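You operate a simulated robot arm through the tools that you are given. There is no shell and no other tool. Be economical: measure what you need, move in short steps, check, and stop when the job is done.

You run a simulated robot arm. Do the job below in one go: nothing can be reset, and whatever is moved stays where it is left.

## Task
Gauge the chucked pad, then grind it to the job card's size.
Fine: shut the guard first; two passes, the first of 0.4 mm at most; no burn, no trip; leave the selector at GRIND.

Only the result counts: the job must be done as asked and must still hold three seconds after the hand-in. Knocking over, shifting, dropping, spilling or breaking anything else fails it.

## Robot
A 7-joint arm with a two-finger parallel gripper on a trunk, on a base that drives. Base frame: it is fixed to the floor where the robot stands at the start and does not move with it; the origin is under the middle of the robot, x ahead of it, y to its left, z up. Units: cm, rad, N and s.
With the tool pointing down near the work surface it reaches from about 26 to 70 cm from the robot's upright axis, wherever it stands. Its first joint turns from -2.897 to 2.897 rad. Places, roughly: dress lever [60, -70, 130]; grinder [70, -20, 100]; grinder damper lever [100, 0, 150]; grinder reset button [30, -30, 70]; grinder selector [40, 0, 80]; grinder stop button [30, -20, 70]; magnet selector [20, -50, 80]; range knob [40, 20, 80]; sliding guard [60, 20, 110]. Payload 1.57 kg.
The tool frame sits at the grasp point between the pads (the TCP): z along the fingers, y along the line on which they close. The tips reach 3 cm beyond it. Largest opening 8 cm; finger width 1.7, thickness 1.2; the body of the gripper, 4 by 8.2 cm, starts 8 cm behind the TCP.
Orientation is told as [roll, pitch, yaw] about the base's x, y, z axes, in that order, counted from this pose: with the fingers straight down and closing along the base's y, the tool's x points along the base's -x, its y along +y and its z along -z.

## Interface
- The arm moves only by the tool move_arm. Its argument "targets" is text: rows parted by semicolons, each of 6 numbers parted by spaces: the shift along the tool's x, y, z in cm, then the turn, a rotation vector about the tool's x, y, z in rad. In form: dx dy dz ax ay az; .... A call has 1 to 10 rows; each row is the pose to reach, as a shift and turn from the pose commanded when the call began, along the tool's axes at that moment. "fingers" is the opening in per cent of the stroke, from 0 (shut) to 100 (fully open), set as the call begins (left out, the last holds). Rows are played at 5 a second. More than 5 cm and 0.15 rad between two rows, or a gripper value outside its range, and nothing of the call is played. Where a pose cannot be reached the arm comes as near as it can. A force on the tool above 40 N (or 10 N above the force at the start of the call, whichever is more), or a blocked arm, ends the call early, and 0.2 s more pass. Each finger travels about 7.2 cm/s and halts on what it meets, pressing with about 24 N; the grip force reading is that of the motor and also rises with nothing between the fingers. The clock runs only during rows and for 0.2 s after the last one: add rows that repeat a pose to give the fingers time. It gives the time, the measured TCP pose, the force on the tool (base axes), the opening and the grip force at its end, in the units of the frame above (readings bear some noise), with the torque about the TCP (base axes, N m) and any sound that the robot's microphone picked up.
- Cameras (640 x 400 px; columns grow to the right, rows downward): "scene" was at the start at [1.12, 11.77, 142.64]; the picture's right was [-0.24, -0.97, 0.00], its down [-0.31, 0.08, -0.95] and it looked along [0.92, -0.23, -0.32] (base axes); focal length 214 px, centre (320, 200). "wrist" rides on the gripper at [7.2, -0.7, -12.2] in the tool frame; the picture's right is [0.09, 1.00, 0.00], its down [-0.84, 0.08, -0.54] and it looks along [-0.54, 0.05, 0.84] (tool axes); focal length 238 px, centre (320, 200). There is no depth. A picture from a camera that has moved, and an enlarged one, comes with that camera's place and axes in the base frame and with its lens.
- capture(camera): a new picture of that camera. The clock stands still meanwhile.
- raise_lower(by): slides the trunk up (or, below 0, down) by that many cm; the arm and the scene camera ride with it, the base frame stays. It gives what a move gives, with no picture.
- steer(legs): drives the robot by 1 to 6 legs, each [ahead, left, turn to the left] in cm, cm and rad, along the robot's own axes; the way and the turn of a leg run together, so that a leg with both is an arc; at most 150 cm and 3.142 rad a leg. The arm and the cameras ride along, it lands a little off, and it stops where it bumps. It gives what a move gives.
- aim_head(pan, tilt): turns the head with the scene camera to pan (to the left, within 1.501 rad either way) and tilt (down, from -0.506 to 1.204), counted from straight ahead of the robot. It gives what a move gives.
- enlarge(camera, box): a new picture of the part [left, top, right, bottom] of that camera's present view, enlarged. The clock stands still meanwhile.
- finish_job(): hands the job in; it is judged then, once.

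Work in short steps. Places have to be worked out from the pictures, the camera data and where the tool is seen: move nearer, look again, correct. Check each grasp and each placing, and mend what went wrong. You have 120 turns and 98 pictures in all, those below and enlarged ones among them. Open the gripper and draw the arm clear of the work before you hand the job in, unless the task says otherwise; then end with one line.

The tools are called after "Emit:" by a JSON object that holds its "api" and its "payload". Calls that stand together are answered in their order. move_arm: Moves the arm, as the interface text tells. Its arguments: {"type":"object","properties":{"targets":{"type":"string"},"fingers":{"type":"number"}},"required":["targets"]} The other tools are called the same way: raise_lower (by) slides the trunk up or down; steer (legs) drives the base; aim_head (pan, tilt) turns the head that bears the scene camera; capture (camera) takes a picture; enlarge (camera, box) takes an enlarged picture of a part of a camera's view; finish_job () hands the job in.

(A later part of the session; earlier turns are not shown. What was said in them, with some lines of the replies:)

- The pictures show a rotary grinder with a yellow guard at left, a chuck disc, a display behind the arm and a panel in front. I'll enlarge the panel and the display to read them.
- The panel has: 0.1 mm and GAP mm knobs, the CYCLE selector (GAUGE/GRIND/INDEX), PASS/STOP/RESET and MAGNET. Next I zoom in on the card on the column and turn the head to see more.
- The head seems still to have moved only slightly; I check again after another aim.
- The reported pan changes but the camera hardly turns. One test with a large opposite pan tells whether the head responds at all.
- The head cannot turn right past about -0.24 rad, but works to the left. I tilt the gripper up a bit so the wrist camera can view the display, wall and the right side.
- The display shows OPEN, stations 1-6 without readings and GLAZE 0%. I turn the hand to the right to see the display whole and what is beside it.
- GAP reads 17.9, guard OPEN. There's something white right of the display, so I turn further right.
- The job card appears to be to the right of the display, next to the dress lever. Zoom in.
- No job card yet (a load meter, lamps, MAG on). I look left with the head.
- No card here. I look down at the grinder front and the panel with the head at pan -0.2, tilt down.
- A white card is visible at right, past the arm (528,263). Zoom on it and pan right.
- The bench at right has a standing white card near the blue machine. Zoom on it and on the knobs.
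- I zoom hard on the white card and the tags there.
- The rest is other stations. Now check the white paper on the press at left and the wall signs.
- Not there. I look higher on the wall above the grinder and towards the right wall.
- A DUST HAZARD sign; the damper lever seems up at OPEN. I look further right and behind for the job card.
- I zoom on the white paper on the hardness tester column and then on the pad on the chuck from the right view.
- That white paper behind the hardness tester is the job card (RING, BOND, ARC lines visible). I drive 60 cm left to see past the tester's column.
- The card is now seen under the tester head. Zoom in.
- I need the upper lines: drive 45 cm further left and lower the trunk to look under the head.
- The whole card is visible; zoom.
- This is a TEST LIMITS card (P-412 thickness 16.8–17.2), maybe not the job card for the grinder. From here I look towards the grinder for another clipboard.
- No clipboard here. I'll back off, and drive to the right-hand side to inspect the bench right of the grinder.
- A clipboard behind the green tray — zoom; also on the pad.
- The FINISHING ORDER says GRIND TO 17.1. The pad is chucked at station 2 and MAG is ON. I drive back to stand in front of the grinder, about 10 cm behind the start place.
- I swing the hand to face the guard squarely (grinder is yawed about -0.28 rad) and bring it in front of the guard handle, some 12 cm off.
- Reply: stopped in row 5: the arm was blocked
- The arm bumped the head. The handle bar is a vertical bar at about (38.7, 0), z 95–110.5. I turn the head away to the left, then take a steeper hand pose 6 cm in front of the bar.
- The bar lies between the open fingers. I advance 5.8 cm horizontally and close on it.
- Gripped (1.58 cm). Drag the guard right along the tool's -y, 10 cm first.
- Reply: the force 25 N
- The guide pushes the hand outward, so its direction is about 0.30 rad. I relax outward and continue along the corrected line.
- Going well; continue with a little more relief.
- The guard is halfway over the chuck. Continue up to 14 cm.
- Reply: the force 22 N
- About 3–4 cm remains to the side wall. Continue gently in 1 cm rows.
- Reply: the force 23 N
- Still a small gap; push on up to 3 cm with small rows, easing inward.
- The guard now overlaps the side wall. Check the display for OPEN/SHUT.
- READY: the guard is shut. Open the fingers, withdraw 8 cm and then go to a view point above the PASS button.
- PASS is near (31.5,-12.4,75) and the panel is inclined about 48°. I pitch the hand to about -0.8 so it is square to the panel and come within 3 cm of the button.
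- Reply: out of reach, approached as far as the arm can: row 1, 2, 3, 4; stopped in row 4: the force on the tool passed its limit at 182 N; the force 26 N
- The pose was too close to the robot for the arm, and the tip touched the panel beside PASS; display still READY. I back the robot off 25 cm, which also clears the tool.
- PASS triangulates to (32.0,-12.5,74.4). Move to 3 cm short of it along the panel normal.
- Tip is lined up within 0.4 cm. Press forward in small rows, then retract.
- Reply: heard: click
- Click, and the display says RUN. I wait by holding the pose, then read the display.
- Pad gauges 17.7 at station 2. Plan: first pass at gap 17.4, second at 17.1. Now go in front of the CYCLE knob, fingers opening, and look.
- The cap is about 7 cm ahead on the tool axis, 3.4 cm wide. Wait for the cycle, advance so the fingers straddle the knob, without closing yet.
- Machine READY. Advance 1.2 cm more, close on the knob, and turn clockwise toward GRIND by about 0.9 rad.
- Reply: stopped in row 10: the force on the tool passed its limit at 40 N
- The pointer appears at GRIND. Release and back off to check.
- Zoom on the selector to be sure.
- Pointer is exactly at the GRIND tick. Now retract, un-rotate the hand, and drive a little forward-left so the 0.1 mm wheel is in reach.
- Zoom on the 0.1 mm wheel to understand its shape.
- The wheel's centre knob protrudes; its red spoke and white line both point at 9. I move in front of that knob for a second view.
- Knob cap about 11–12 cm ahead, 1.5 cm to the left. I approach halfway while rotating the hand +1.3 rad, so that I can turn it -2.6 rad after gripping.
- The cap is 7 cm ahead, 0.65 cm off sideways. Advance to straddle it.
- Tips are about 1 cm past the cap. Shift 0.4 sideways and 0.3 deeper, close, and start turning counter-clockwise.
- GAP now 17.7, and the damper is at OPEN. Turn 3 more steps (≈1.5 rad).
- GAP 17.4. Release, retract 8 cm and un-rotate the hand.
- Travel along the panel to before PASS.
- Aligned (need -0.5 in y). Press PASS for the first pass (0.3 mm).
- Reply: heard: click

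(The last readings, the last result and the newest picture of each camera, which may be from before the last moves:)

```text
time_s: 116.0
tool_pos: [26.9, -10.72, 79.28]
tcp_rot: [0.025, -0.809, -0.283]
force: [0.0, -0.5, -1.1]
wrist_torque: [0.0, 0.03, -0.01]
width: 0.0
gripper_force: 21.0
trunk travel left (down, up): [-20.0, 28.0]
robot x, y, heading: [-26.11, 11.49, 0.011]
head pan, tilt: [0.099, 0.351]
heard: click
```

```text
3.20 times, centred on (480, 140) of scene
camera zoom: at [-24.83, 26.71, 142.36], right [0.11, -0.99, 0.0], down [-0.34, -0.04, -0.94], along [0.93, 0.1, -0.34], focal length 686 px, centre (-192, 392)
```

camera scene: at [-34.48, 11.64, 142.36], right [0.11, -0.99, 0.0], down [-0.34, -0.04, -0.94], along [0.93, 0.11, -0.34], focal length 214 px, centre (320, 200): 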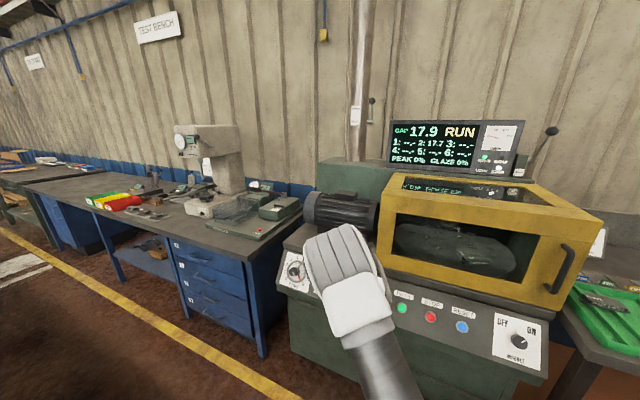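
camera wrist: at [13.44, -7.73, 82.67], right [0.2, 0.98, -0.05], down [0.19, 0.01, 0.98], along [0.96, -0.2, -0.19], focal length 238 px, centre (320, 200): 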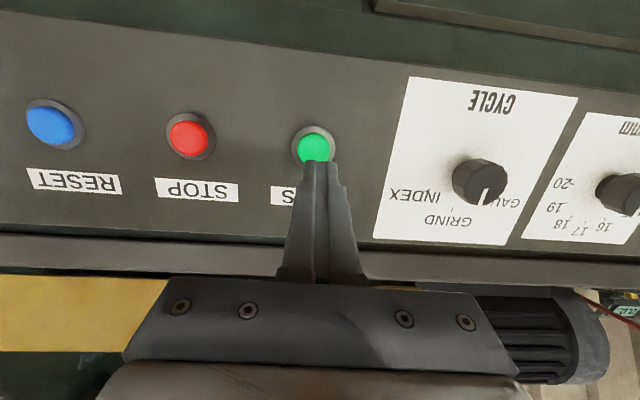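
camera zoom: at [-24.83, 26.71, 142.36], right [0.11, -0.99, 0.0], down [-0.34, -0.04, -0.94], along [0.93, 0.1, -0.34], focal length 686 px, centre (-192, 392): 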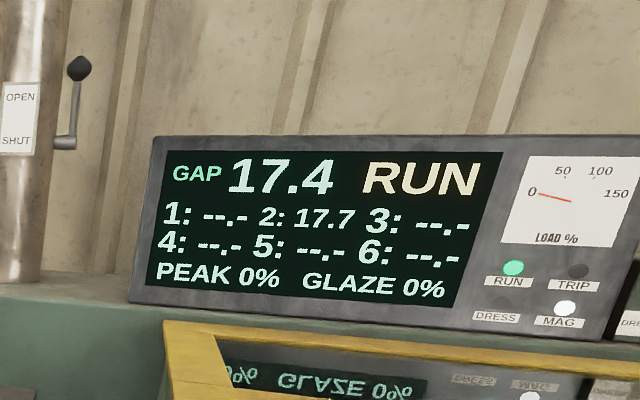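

RUN. I travel back towards the 0.1 mm wheel meanwhile (reverse path) and then read the display.

Emit:
{"api": "move_arm", "payload": {"targets": "-0.2 4.4 -1.4 0 0 0; -0.4 8.8 -2.6 0 0 0; -0.6 13.2 -3.4 0 0 0; -0.8 17.6 -4 0 0 0; -1 22 -4.5 0 0 0; -1.15 26.5 -4.8 0 0 0; -1.3 31 -4.8 0 0 0; -1.5 35.5 -4.8 0 0 0; -1.7 40 -4.8 0 0 0; -1.9 44.5 -4.8 0 0 0", "fingers": 70}}

Emit:
{"api": "move_arm", "payload": {"targets": "0 1 0 0 0 0.145; 0 1.8 0 0 0 0.29; 0 1.8 0 0 0 0.435; 0 1.8 0 0 0 0.58; 0 1.8 0 0 0 0.725; 0 1.8 0 0 0 0.8; 0 1.8 0 0 0 0.8; 0 1.8 0 0 0 0.8; 0 1.8 0 0 0 0.8; 0 1.8 0 0 0 0.8"}}

Emit:
{"api": "enlarge", "payload": {"camera": "scene", "box": [380, 80, 580, 200]}}

```text
time_s: 118.2
tool_pos: [36.59, 32.72, 84.91]
tcp_rot: [0.026, -0.809, -0.283]
force: [0.0, -0.8, 0.3]
wrist_torque: [0.04, 0.0, -0.01]
width: 5.62
gripper_force: 0.1
trunk travel left (down, up): [-20.0, 28.0]
robot x, y, heading: [-25.92, 11.89, 0.011]
head pan, tilt: [0.099, 0.351]
```

```text
time_s: 120.4
tool_pos: [37.0, 34.43, 84.88]
tcp_rot: [0.657, -0.512, -1.252]
force: [-0.5, 0.0, 1.0]
wrist_torque: [-0.01, -0.02, 0.0]
width: 5.61
gripper_force: 0.0
trunk travel left (down, up): [-20.0, 28.0]
robot x, y, heading: [-26.1, 11.83, 0.015]
head pan, tilt: [0.099, 0.351]
```

```text
3.20 times, centred on (480, 140) of scene
camera zoom: at [-24.85, 26.72, 142.36], right [0.11, -0.99, 0.0], down [-0.34, -0.04, -0.94], along [0.93, 0.1, -0.34], focal length 686 px, centre (-192, 392)
```

zoom: 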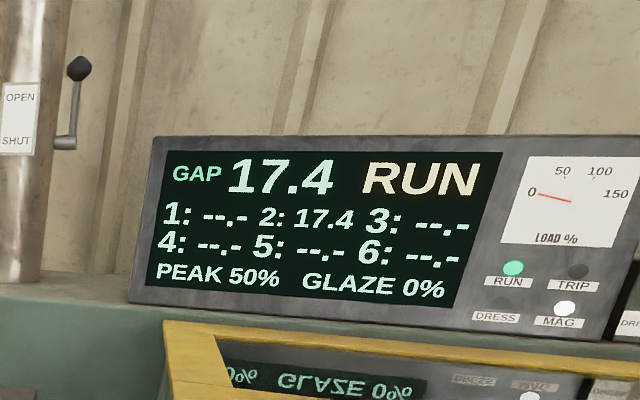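

Pad now 17.4 with peak 50%. Still RUN; approach the wheel knob meanwhile.

Emit:
{"api": "move_arm", "payload": {"targets": "0.37 0.45 2 0 0 0; 0.37 0.45 4 0 0 0; 0.37 0.45 6 0 0 0; 0.37 0.45 7.4 0 0 0; 0.37 0.45 8 0 0 0; 0.37 0.45 8 0 0 0; 0.37 0.45 8 0 0 0; 0.37 0.45 8 0 0 0; 0.37 0.45 8 0 0 0; 0.37 0.45 8 0 0 0"}}

Emit:
{"api": "capture", "payload": {"camera": "wrist"}}

Emit:
{"api": "enlarge", "payload": {"camera": "scene", "box": [380, 80, 580, 200]}}

```text
time_s: 122.6
tool_pos: [42.76, 33.53, 79.38]
tcp_rot: [0.656, -0.514, -1.252]
force: [-0.5, -0.4, 0.6]
wrist_torque: [-0.02, 0.02, 0.02]
width: 5.6
gripper_force: 0.0
trunk travel left (down, up): [-20.0, 28.0]
robot x, y, heading: [-26.11, 11.95, 0.015]
head pan, tilt: [0.099, 0.351]
```

```text
24 pictures are left
camera wrist: at [31.72, 41.55, 83.79], right [0.63, 0.61, 0.48], down [-0.1, -0.55, 0.83], along [0.77, -0.57, -0.29], focal length 238 px, centre (320, 200)
```

wrist: 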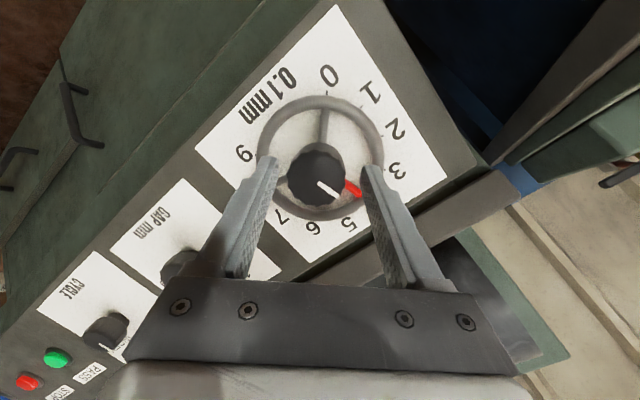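

```text
3.20 times, centred on (480, 140) of scene
camera zoom: at [-24.85, 26.72, 142.36], right [0.11, -0.99, 0.0], down [-0.34, -0.04, -0.94], along [0.93, 0.1, -0.34], focal length 686 px, centre (-192, 392)
```

zoom: 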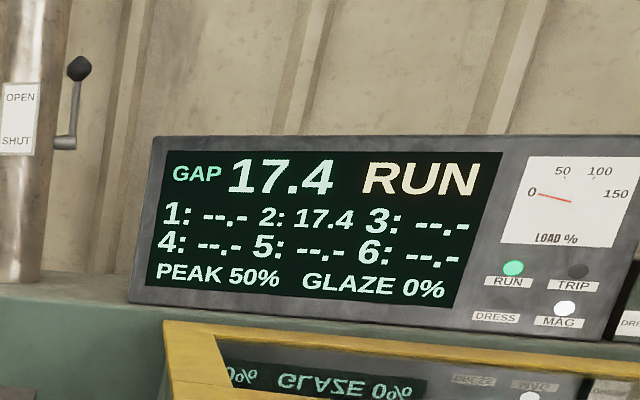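

Still RUN; wait 2 s more.

Emit:
{"api": "move_arm", "payload": {"targets": "0 0 0 0 0 0; 0 0 0 0 0 0; 0 0 0 0 0 0; 0 0 0 0 0 0; 0 0 0 0 0 0; 0 0 0 0 0 0; 0 0 0 0 0 0; 0 0 0 0 0 0; 0 0 0 0 0 0; 0 0 0 0 0 0"}}

Emit:
{"api": "enlarge", "payload": {"camera": "scene", "box": [380, 80, 580, 200]}}

```text
time_s: 124.8
tool_pos: [42.7, 33.77, 79.36]
tcp_rot: [0.658, -0.512, -1.252]
force: [-0.3, -0.8, 0.0]
wrist_torque: [-0.01, 0.0, 0.0]
width: 5.61
gripper_force: 0.1
trunk travel left (down, up): [-20.0, 28.0]
robot x, y, heading: [-26.11, 11.97, 0.011]
head pan, tilt: [0.099, 0.351]
```

```text
3.20 times, centred on (480, 140) of scene
camera zoom: at [-24.85, 26.72, 142.36], right [0.11, -0.99, 0.0], down [-0.34, -0.04, -0.94], along [0.93, 0.1, -0.34], focal length 686 px, centre (-192, 392)
```

zoom: 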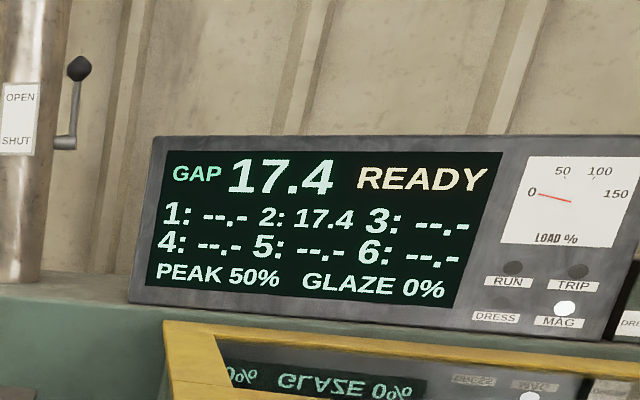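

READY. Close on the knob and turn counter-clockwise; then a bit more for three steps.

Emit:
{"api": "move_arm", "payload": {"targets": "0 0 0 0 0 0; 0 0 0 0 0 0; 0 0 0 0 0 0; 0 0 0 0 0 -0.14; 0 0 0 0 0 -0.28; 0 0 0 0 0 -0.42; 0 0 0 0 0 -0.56; 0 0 0 0 0 -0.7; 0 0 0 0 0 -0.84; 0 0 0 0 0 -0.98", "fingers": 0}}

Emit:
{"api": "move_arm", "payload": {"targets": "0 0 0 0 0 -0.14; 0 0 0 0 0 -0.28; 0 0 0 0 0 -0.42; 0 0 0 0 0 -0.55; 0 0 0 0 0 -0.55"}}

Emit:
{"api": "enlarge", "payload": {"camera": "scene", "box": [380, 80, 580, 200]}}

```text
time_s: 127.0
tool_pos: [42.63, 33.25, 79.29]
tcp_rot: [-0.17, -0.789, -0.024]
force: [-24.1, -11.7, -5.0]
wrist_torque: [-0.53, 1.28, -1.12]
width: 3.93
gripper_force: 44.6
trunk travel left (down, up): [-20.0, 28.0]
robot x, y, heading: [-25.95, 11.97, 0.016]
head pan, tilt: [0.099, 0.351]
```

```text
time_s: 128.2
tool_pos: [42.81, 33.31, 79.41]
tcp_rot: [-0.6, -0.578, 0.636]
force: [-8.7, -16.4, -2.2]
wrist_torque: [-0.83, 0.71, -1.32]
width: 4.01
gripper_force: 45.1
trunk travel left (down, up): [-20.0, 28.0]
robot x, y, heading: [-26.0, 11.63, 0.014]
head pan, tilt: [0.099, 0.351]
```

```text
3.20 times, centred on (480, 140) of scene
camera zoom: at [-24.87, 26.63, 142.38], right [0.11, -0.99, 0.0], down [-0.34, -0.04, -0.94], along [0.93, 0.1, -0.34], focal length 686 px, centre (-192, 392)
```

zoom: 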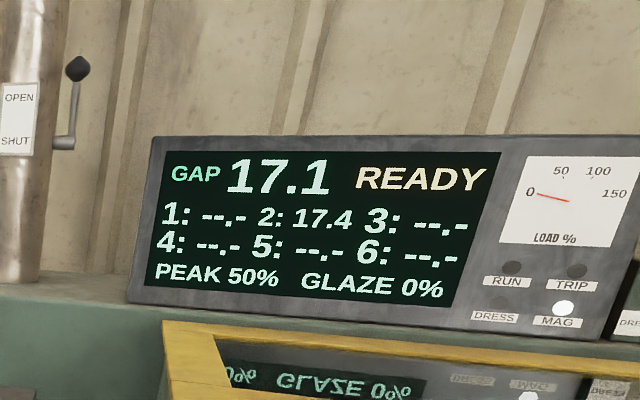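

GAP 17.1. Release, retract, un-rotate and travel to PASS.

Emit:
{"api": "move_arm", "payload": {"targets": "0 0 0 0 0 0; 0 0 0 0 0 0; 0 0 -1.5 0 0 0; 0 0 -3 0 0 0.1; 0 0 -5 0 0 0.24; 0 0 -7 0 0 0.38; 0 0 -8 0 0 0.52; 0 0 -8 0 0 0.66; 0 0 -8 0 0 0.73", "fingers": 70}}

Emit:
{"api": "move_arm", "payload": {"targets": "0.19 -4.7 0 0 0 0; 0.38 -9.4 0 0 0 0; 0.57 -14.1 0 0 0 0; 0.76 -18.8 0 0 0 0; 0.95 -23.5 0.3 0 0 0; 1.14 -28.2 0.8 0 0 0; 1.33 -32.9 1.4 0 0 0; 1.52 -37.6 2.2 0 0 0; 1.7 -42.3 3.4 0 0 0; 1.9 -46.7 4.8 0 0 0", "fingers": 0}}

Emit:
{"api": "capture", "payload": {"camera": "wrist"}}

Emit:
{"api": "enlarge", "payload": {"camera": "scene", "box": [380, 80, 580, 200]}}

```text
time_s: 130.2
tool_pos: [37.28, 35.03, 84.81]
tcp_rot: [0.028, -0.808, -0.289]
force: [-0.2, -0.3, 0.3]
wrist_torque: [-0.01, 0.0, -0.06]
width: 5.61
gripper_force: 0.0
trunk travel left (down, up): [-20.0, 28.0]
robot x, y, heading: [-26.0, 11.93, 0.014]
head pan, tilt: [0.099, 0.351]
```

```text
time_s: 132.4
tool_pos: [27.21, -10.25, 79.36]
tcp_rot: [0.027, -0.809, -0.283]
force: [-0.3, 0.6, 0.3]
wrist_torque: [-0.03, -0.02, 0.03]
width: 0.0
gripper_force: 21.6
trunk travel left (down, up): [-20.0, 28.0]
robot x, y, heading: [-26.33, 11.62, 0.006]
head pan, tilt: [0.099, 0.351]
```

```text
20 pictures are left
camera wrist: at [13.53, -7.2, 82.52], right [0.2, 0.98, -0.05], down [0.19, 0.01, 0.98], along [0.96, -0.21, -0.19], focal length 238 px, centre (320, 200)
```

wrist: 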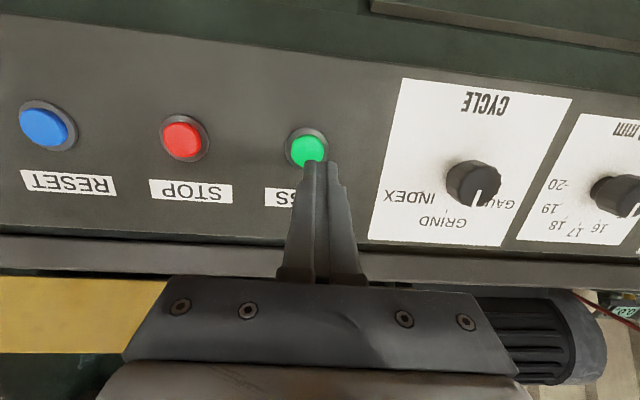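

```text
3.20 times, centred on (480, 140) of scene
camera zoom: at [-24.86, 26.76, 142.36], right [0.11, -0.99, 0.0], down [-0.34, -0.04, -0.94], along [0.93, 0.1, -0.34], focal length 686 px, centre (-192, 392)
```

zoom: 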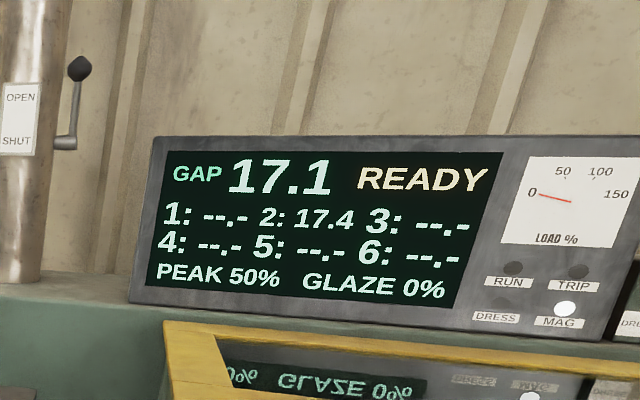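

Gap 17.1, READY, still GRIND. Press PASS for the second pass with 1.0 cm sideways correction.

Emit:
{"api": "move_arm", "payload": {"targets": "0.2 -1 2 0 0 0; 0.2 -1 3.5 0 0 0; 0.2 -1 3.9 0 0 0; 0.2 -1 4.2 0 0 0; 0.2 -1 4.5 0 0 0; 0.2 -1 4.5 0 0 0; 0.2 -1 2.5 0 0 0; 0 0 0 0 0 0; -3 0 -3 0 0 0; -4 0 -5 0 0 0"}}

Emit:
{"api": "move_arm", "payload": {"targets": "0 0 0 0 0 0; 0 0 0 0 0 0; 0 0 0 0 0 0; 0 0 0 0 0 0; 0 0 0 0 0 0; 0 0 0 0 0 0; 0 0 0 0 0 0; 0 0 0 0 0 0; 0 0 0 0 0 0; 0 0 0 0 0 0", "fingers": 60}}

Emit:
{"api": "enlarge", "payload": {"camera": "scene", "box": [380, 80, 580, 200]}}

```text
time_s: 134.6
tool_pos: [26.19, -10.28, 85.79]
tcp_rot: [0.025, -0.807, -0.284]
force: [0.6, -0.7, 0.8]
wrist_torque: [0.01, -0.02, 0.01]
width: 0.01
gripper_force: 21.2
trunk travel left (down, up): [-20.0, 28.0]
robot x, y, heading: [-25.84, 11.7, 0.011]
head pan, tilt: [0.099, 0.351]
heard: click
```

```text
time_s: 136.8
tool_pos: [26.2, -10.39, 85.65]
tcp_rot: [0.026, -0.808, -0.287]
force: [-0.4, 0.1, -0.4]
wrist_torque: [0.01, -0.01, -0.02]
width: 4.78
gripper_force: 0.2
trunk travel left (down, up): [-20.0, 28.0]
robot x, y, heading: [-26.13, 11.74, 0.017]
head pan, tilt: [0.099, 0.351]
```

```text
3.20 times, centred on (480, 140) of scene
camera zoom: at [-24.85, 26.72, 142.36], right [0.11, -0.99, 0.0], down [-0.34, -0.04, -0.94], along [0.93, 0.1, -0.34], focal length 686 px, centre (-192, 392)
```

zoom: 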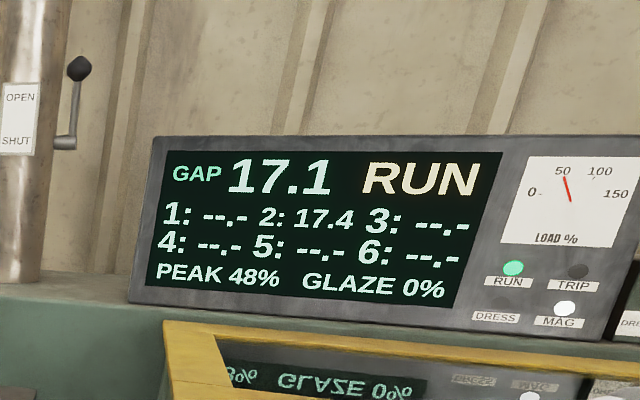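

Grinding at about 48% load. Draw the arm back further and wait for the end of the cycle.

Emit:
{"api": "move_arm", "payload": {"targets": "0 0 -3 0 0 0; 0 0 -6 0 0 0; 0 0 -9 0 0 0; 0 0 -9 0 0 0; 0 0 -9 0 0 0; 0 0 -9 0 0 0; 0 0 -9 0 0 0; 0 0 -9 0 0 0; 0 0 -9 0 0 0; 0 0 -9 0 0 0"}}

Emit:
{"api": "move_arm", "payload": {"targets": "0 0 0 0 0 0; 0 0 0 0 0 0; 0 0 0 0 0 0; 0 0 0 0 0 0; 0 0 0 0 0 0; 0 0 0 0 0 0; 0 0 0 0 0 0; 0 0 0 0 0 0; 0 0 0 0 0 0; 0 0 0 0 0 0"}}

Emit:
{"api": "move_arm", "payload": {"targets": "0 0 0 0 0 0; 0 0 0 0 0 0; 0 0 0 0 0 0; 0 0 0 0 0 0; 0 0 0 0 0 0; 0 0 0 0 0 0; 0 0 0 0 0 0; 0 0 0 0 0 0; 0 0 0 0 0 0; 0 0 0 0 0 0"}}

Emit:
{"api": "enlarge", "payload": {"camera": "scene", "box": [380, 80, 580, 200]}}

Emit:
{"api": "capture", "payload": {"camera": "scene"}}

Emit:
{"api": "capture", "payload": {"camera": "wrist"}}

```text
time_s: 139.0
tool_pos: [19.97, -8.72, 91.85]
tcp_rot: [0.027, -0.808, -0.285]
force: [-0.2, 0.7, -0.6]
wrist_torque: [0.0, -0.01, 0.01]
width: 4.8
gripper_force: 0.0
trunk travel left (down, up): [-20.0, 28.0]
robot x, y, heading: [-25.87, 11.58, 0.012]
head pan, tilt: [0.099, 0.351]
```

```text
time_s: 141.2
tool_pos: [19.81, -8.84, 92.06]
tcp_rot: [0.026, -0.806, -0.285]
force: [0.0, 0.2, 0.0]
wrist_torque: [0.0, 0.0, 0.0]
width: 4.78
gripper_force: 0.1
trunk travel left (down, up): [-20.0, 28.0]
robot x, y, heading: [-26.05, 11.59, 0.011]
head pan, tilt: [0.099, 0.351]
```

```text
time_s: 143.4
tool_pos: [19.94, -8.82, 91.96]
tcp_rot: [0.026, -0.808, -0.286]
force: [0.1, 0.6, -0.2]
wrist_torque: [0.0, 0.0, -0.03]
width: 4.8
gripper_force: 0.0
trunk travel left (down, up): [-20.0, 28.0]
robot x, y, heading: [-26.01, 11.65, 0.011]
head pan, tilt: [0.099, 0.351]
```

```text
3.20 times, centred on (480, 140) of scene
camera zoom: at [-24.85, 26.72, 142.36], right [0.11, -0.99, 0.0], down [-0.34, -0.04, -0.94], along [0.93, 0.1, -0.34], focal length 686 px, centre (-192, 392)
```

zoom: 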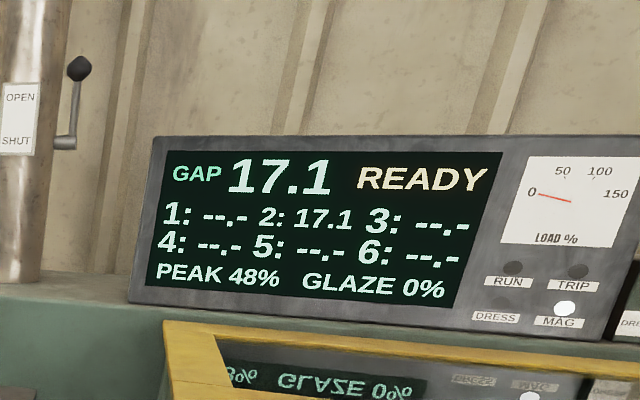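

```text
16 pictures are left
camera scene: at [-24.85, 26.72, 142.36], right [0.11, -0.99, 0.0], down [-0.34, -0.04, -0.94], along [0.93, 0.1, -0.34], focal length 214 px, centre (320, 200)
```

scene: 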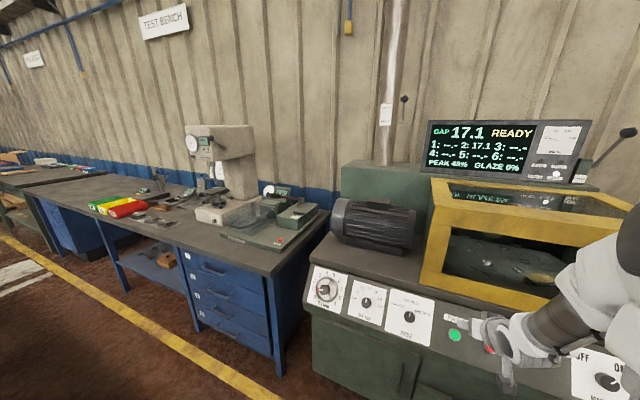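

```text
15 pictures are left
camera wrist: at [6.35, -5.73, 95.13], right [0.2, 0.98, -0.05], down [0.19, 0.01, 0.98], along [0.96, -0.21, -0.19], focal length 238 px, centre (320, 200)
```

wrist: 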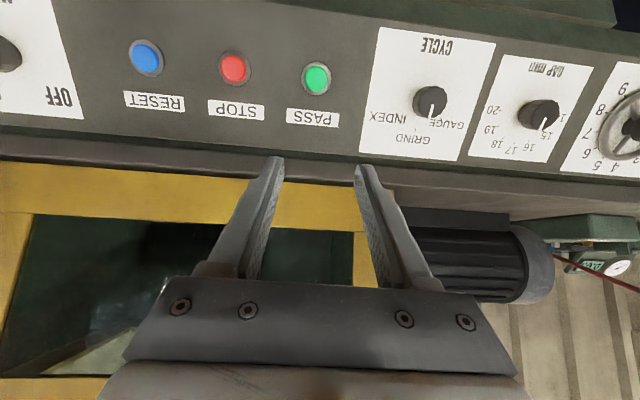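

The display reads 17.1 at station 2 and READY. There has been no trip and glaze is 0%. The guard is shut, the selector is at GRIND, the gripper is open and the arm is clear. I'm handing in.

Emit:
{"api": "finish_job", "payload": {}}

```text
The job is handed in.
```

The pad gauged 17.7 mm and was ground in two 0.3 mm passes to the job card's 17.1 mm, guard shut first, with no trip and a peak load of 50%; the selector is left at GRIND, and I handed the job in.
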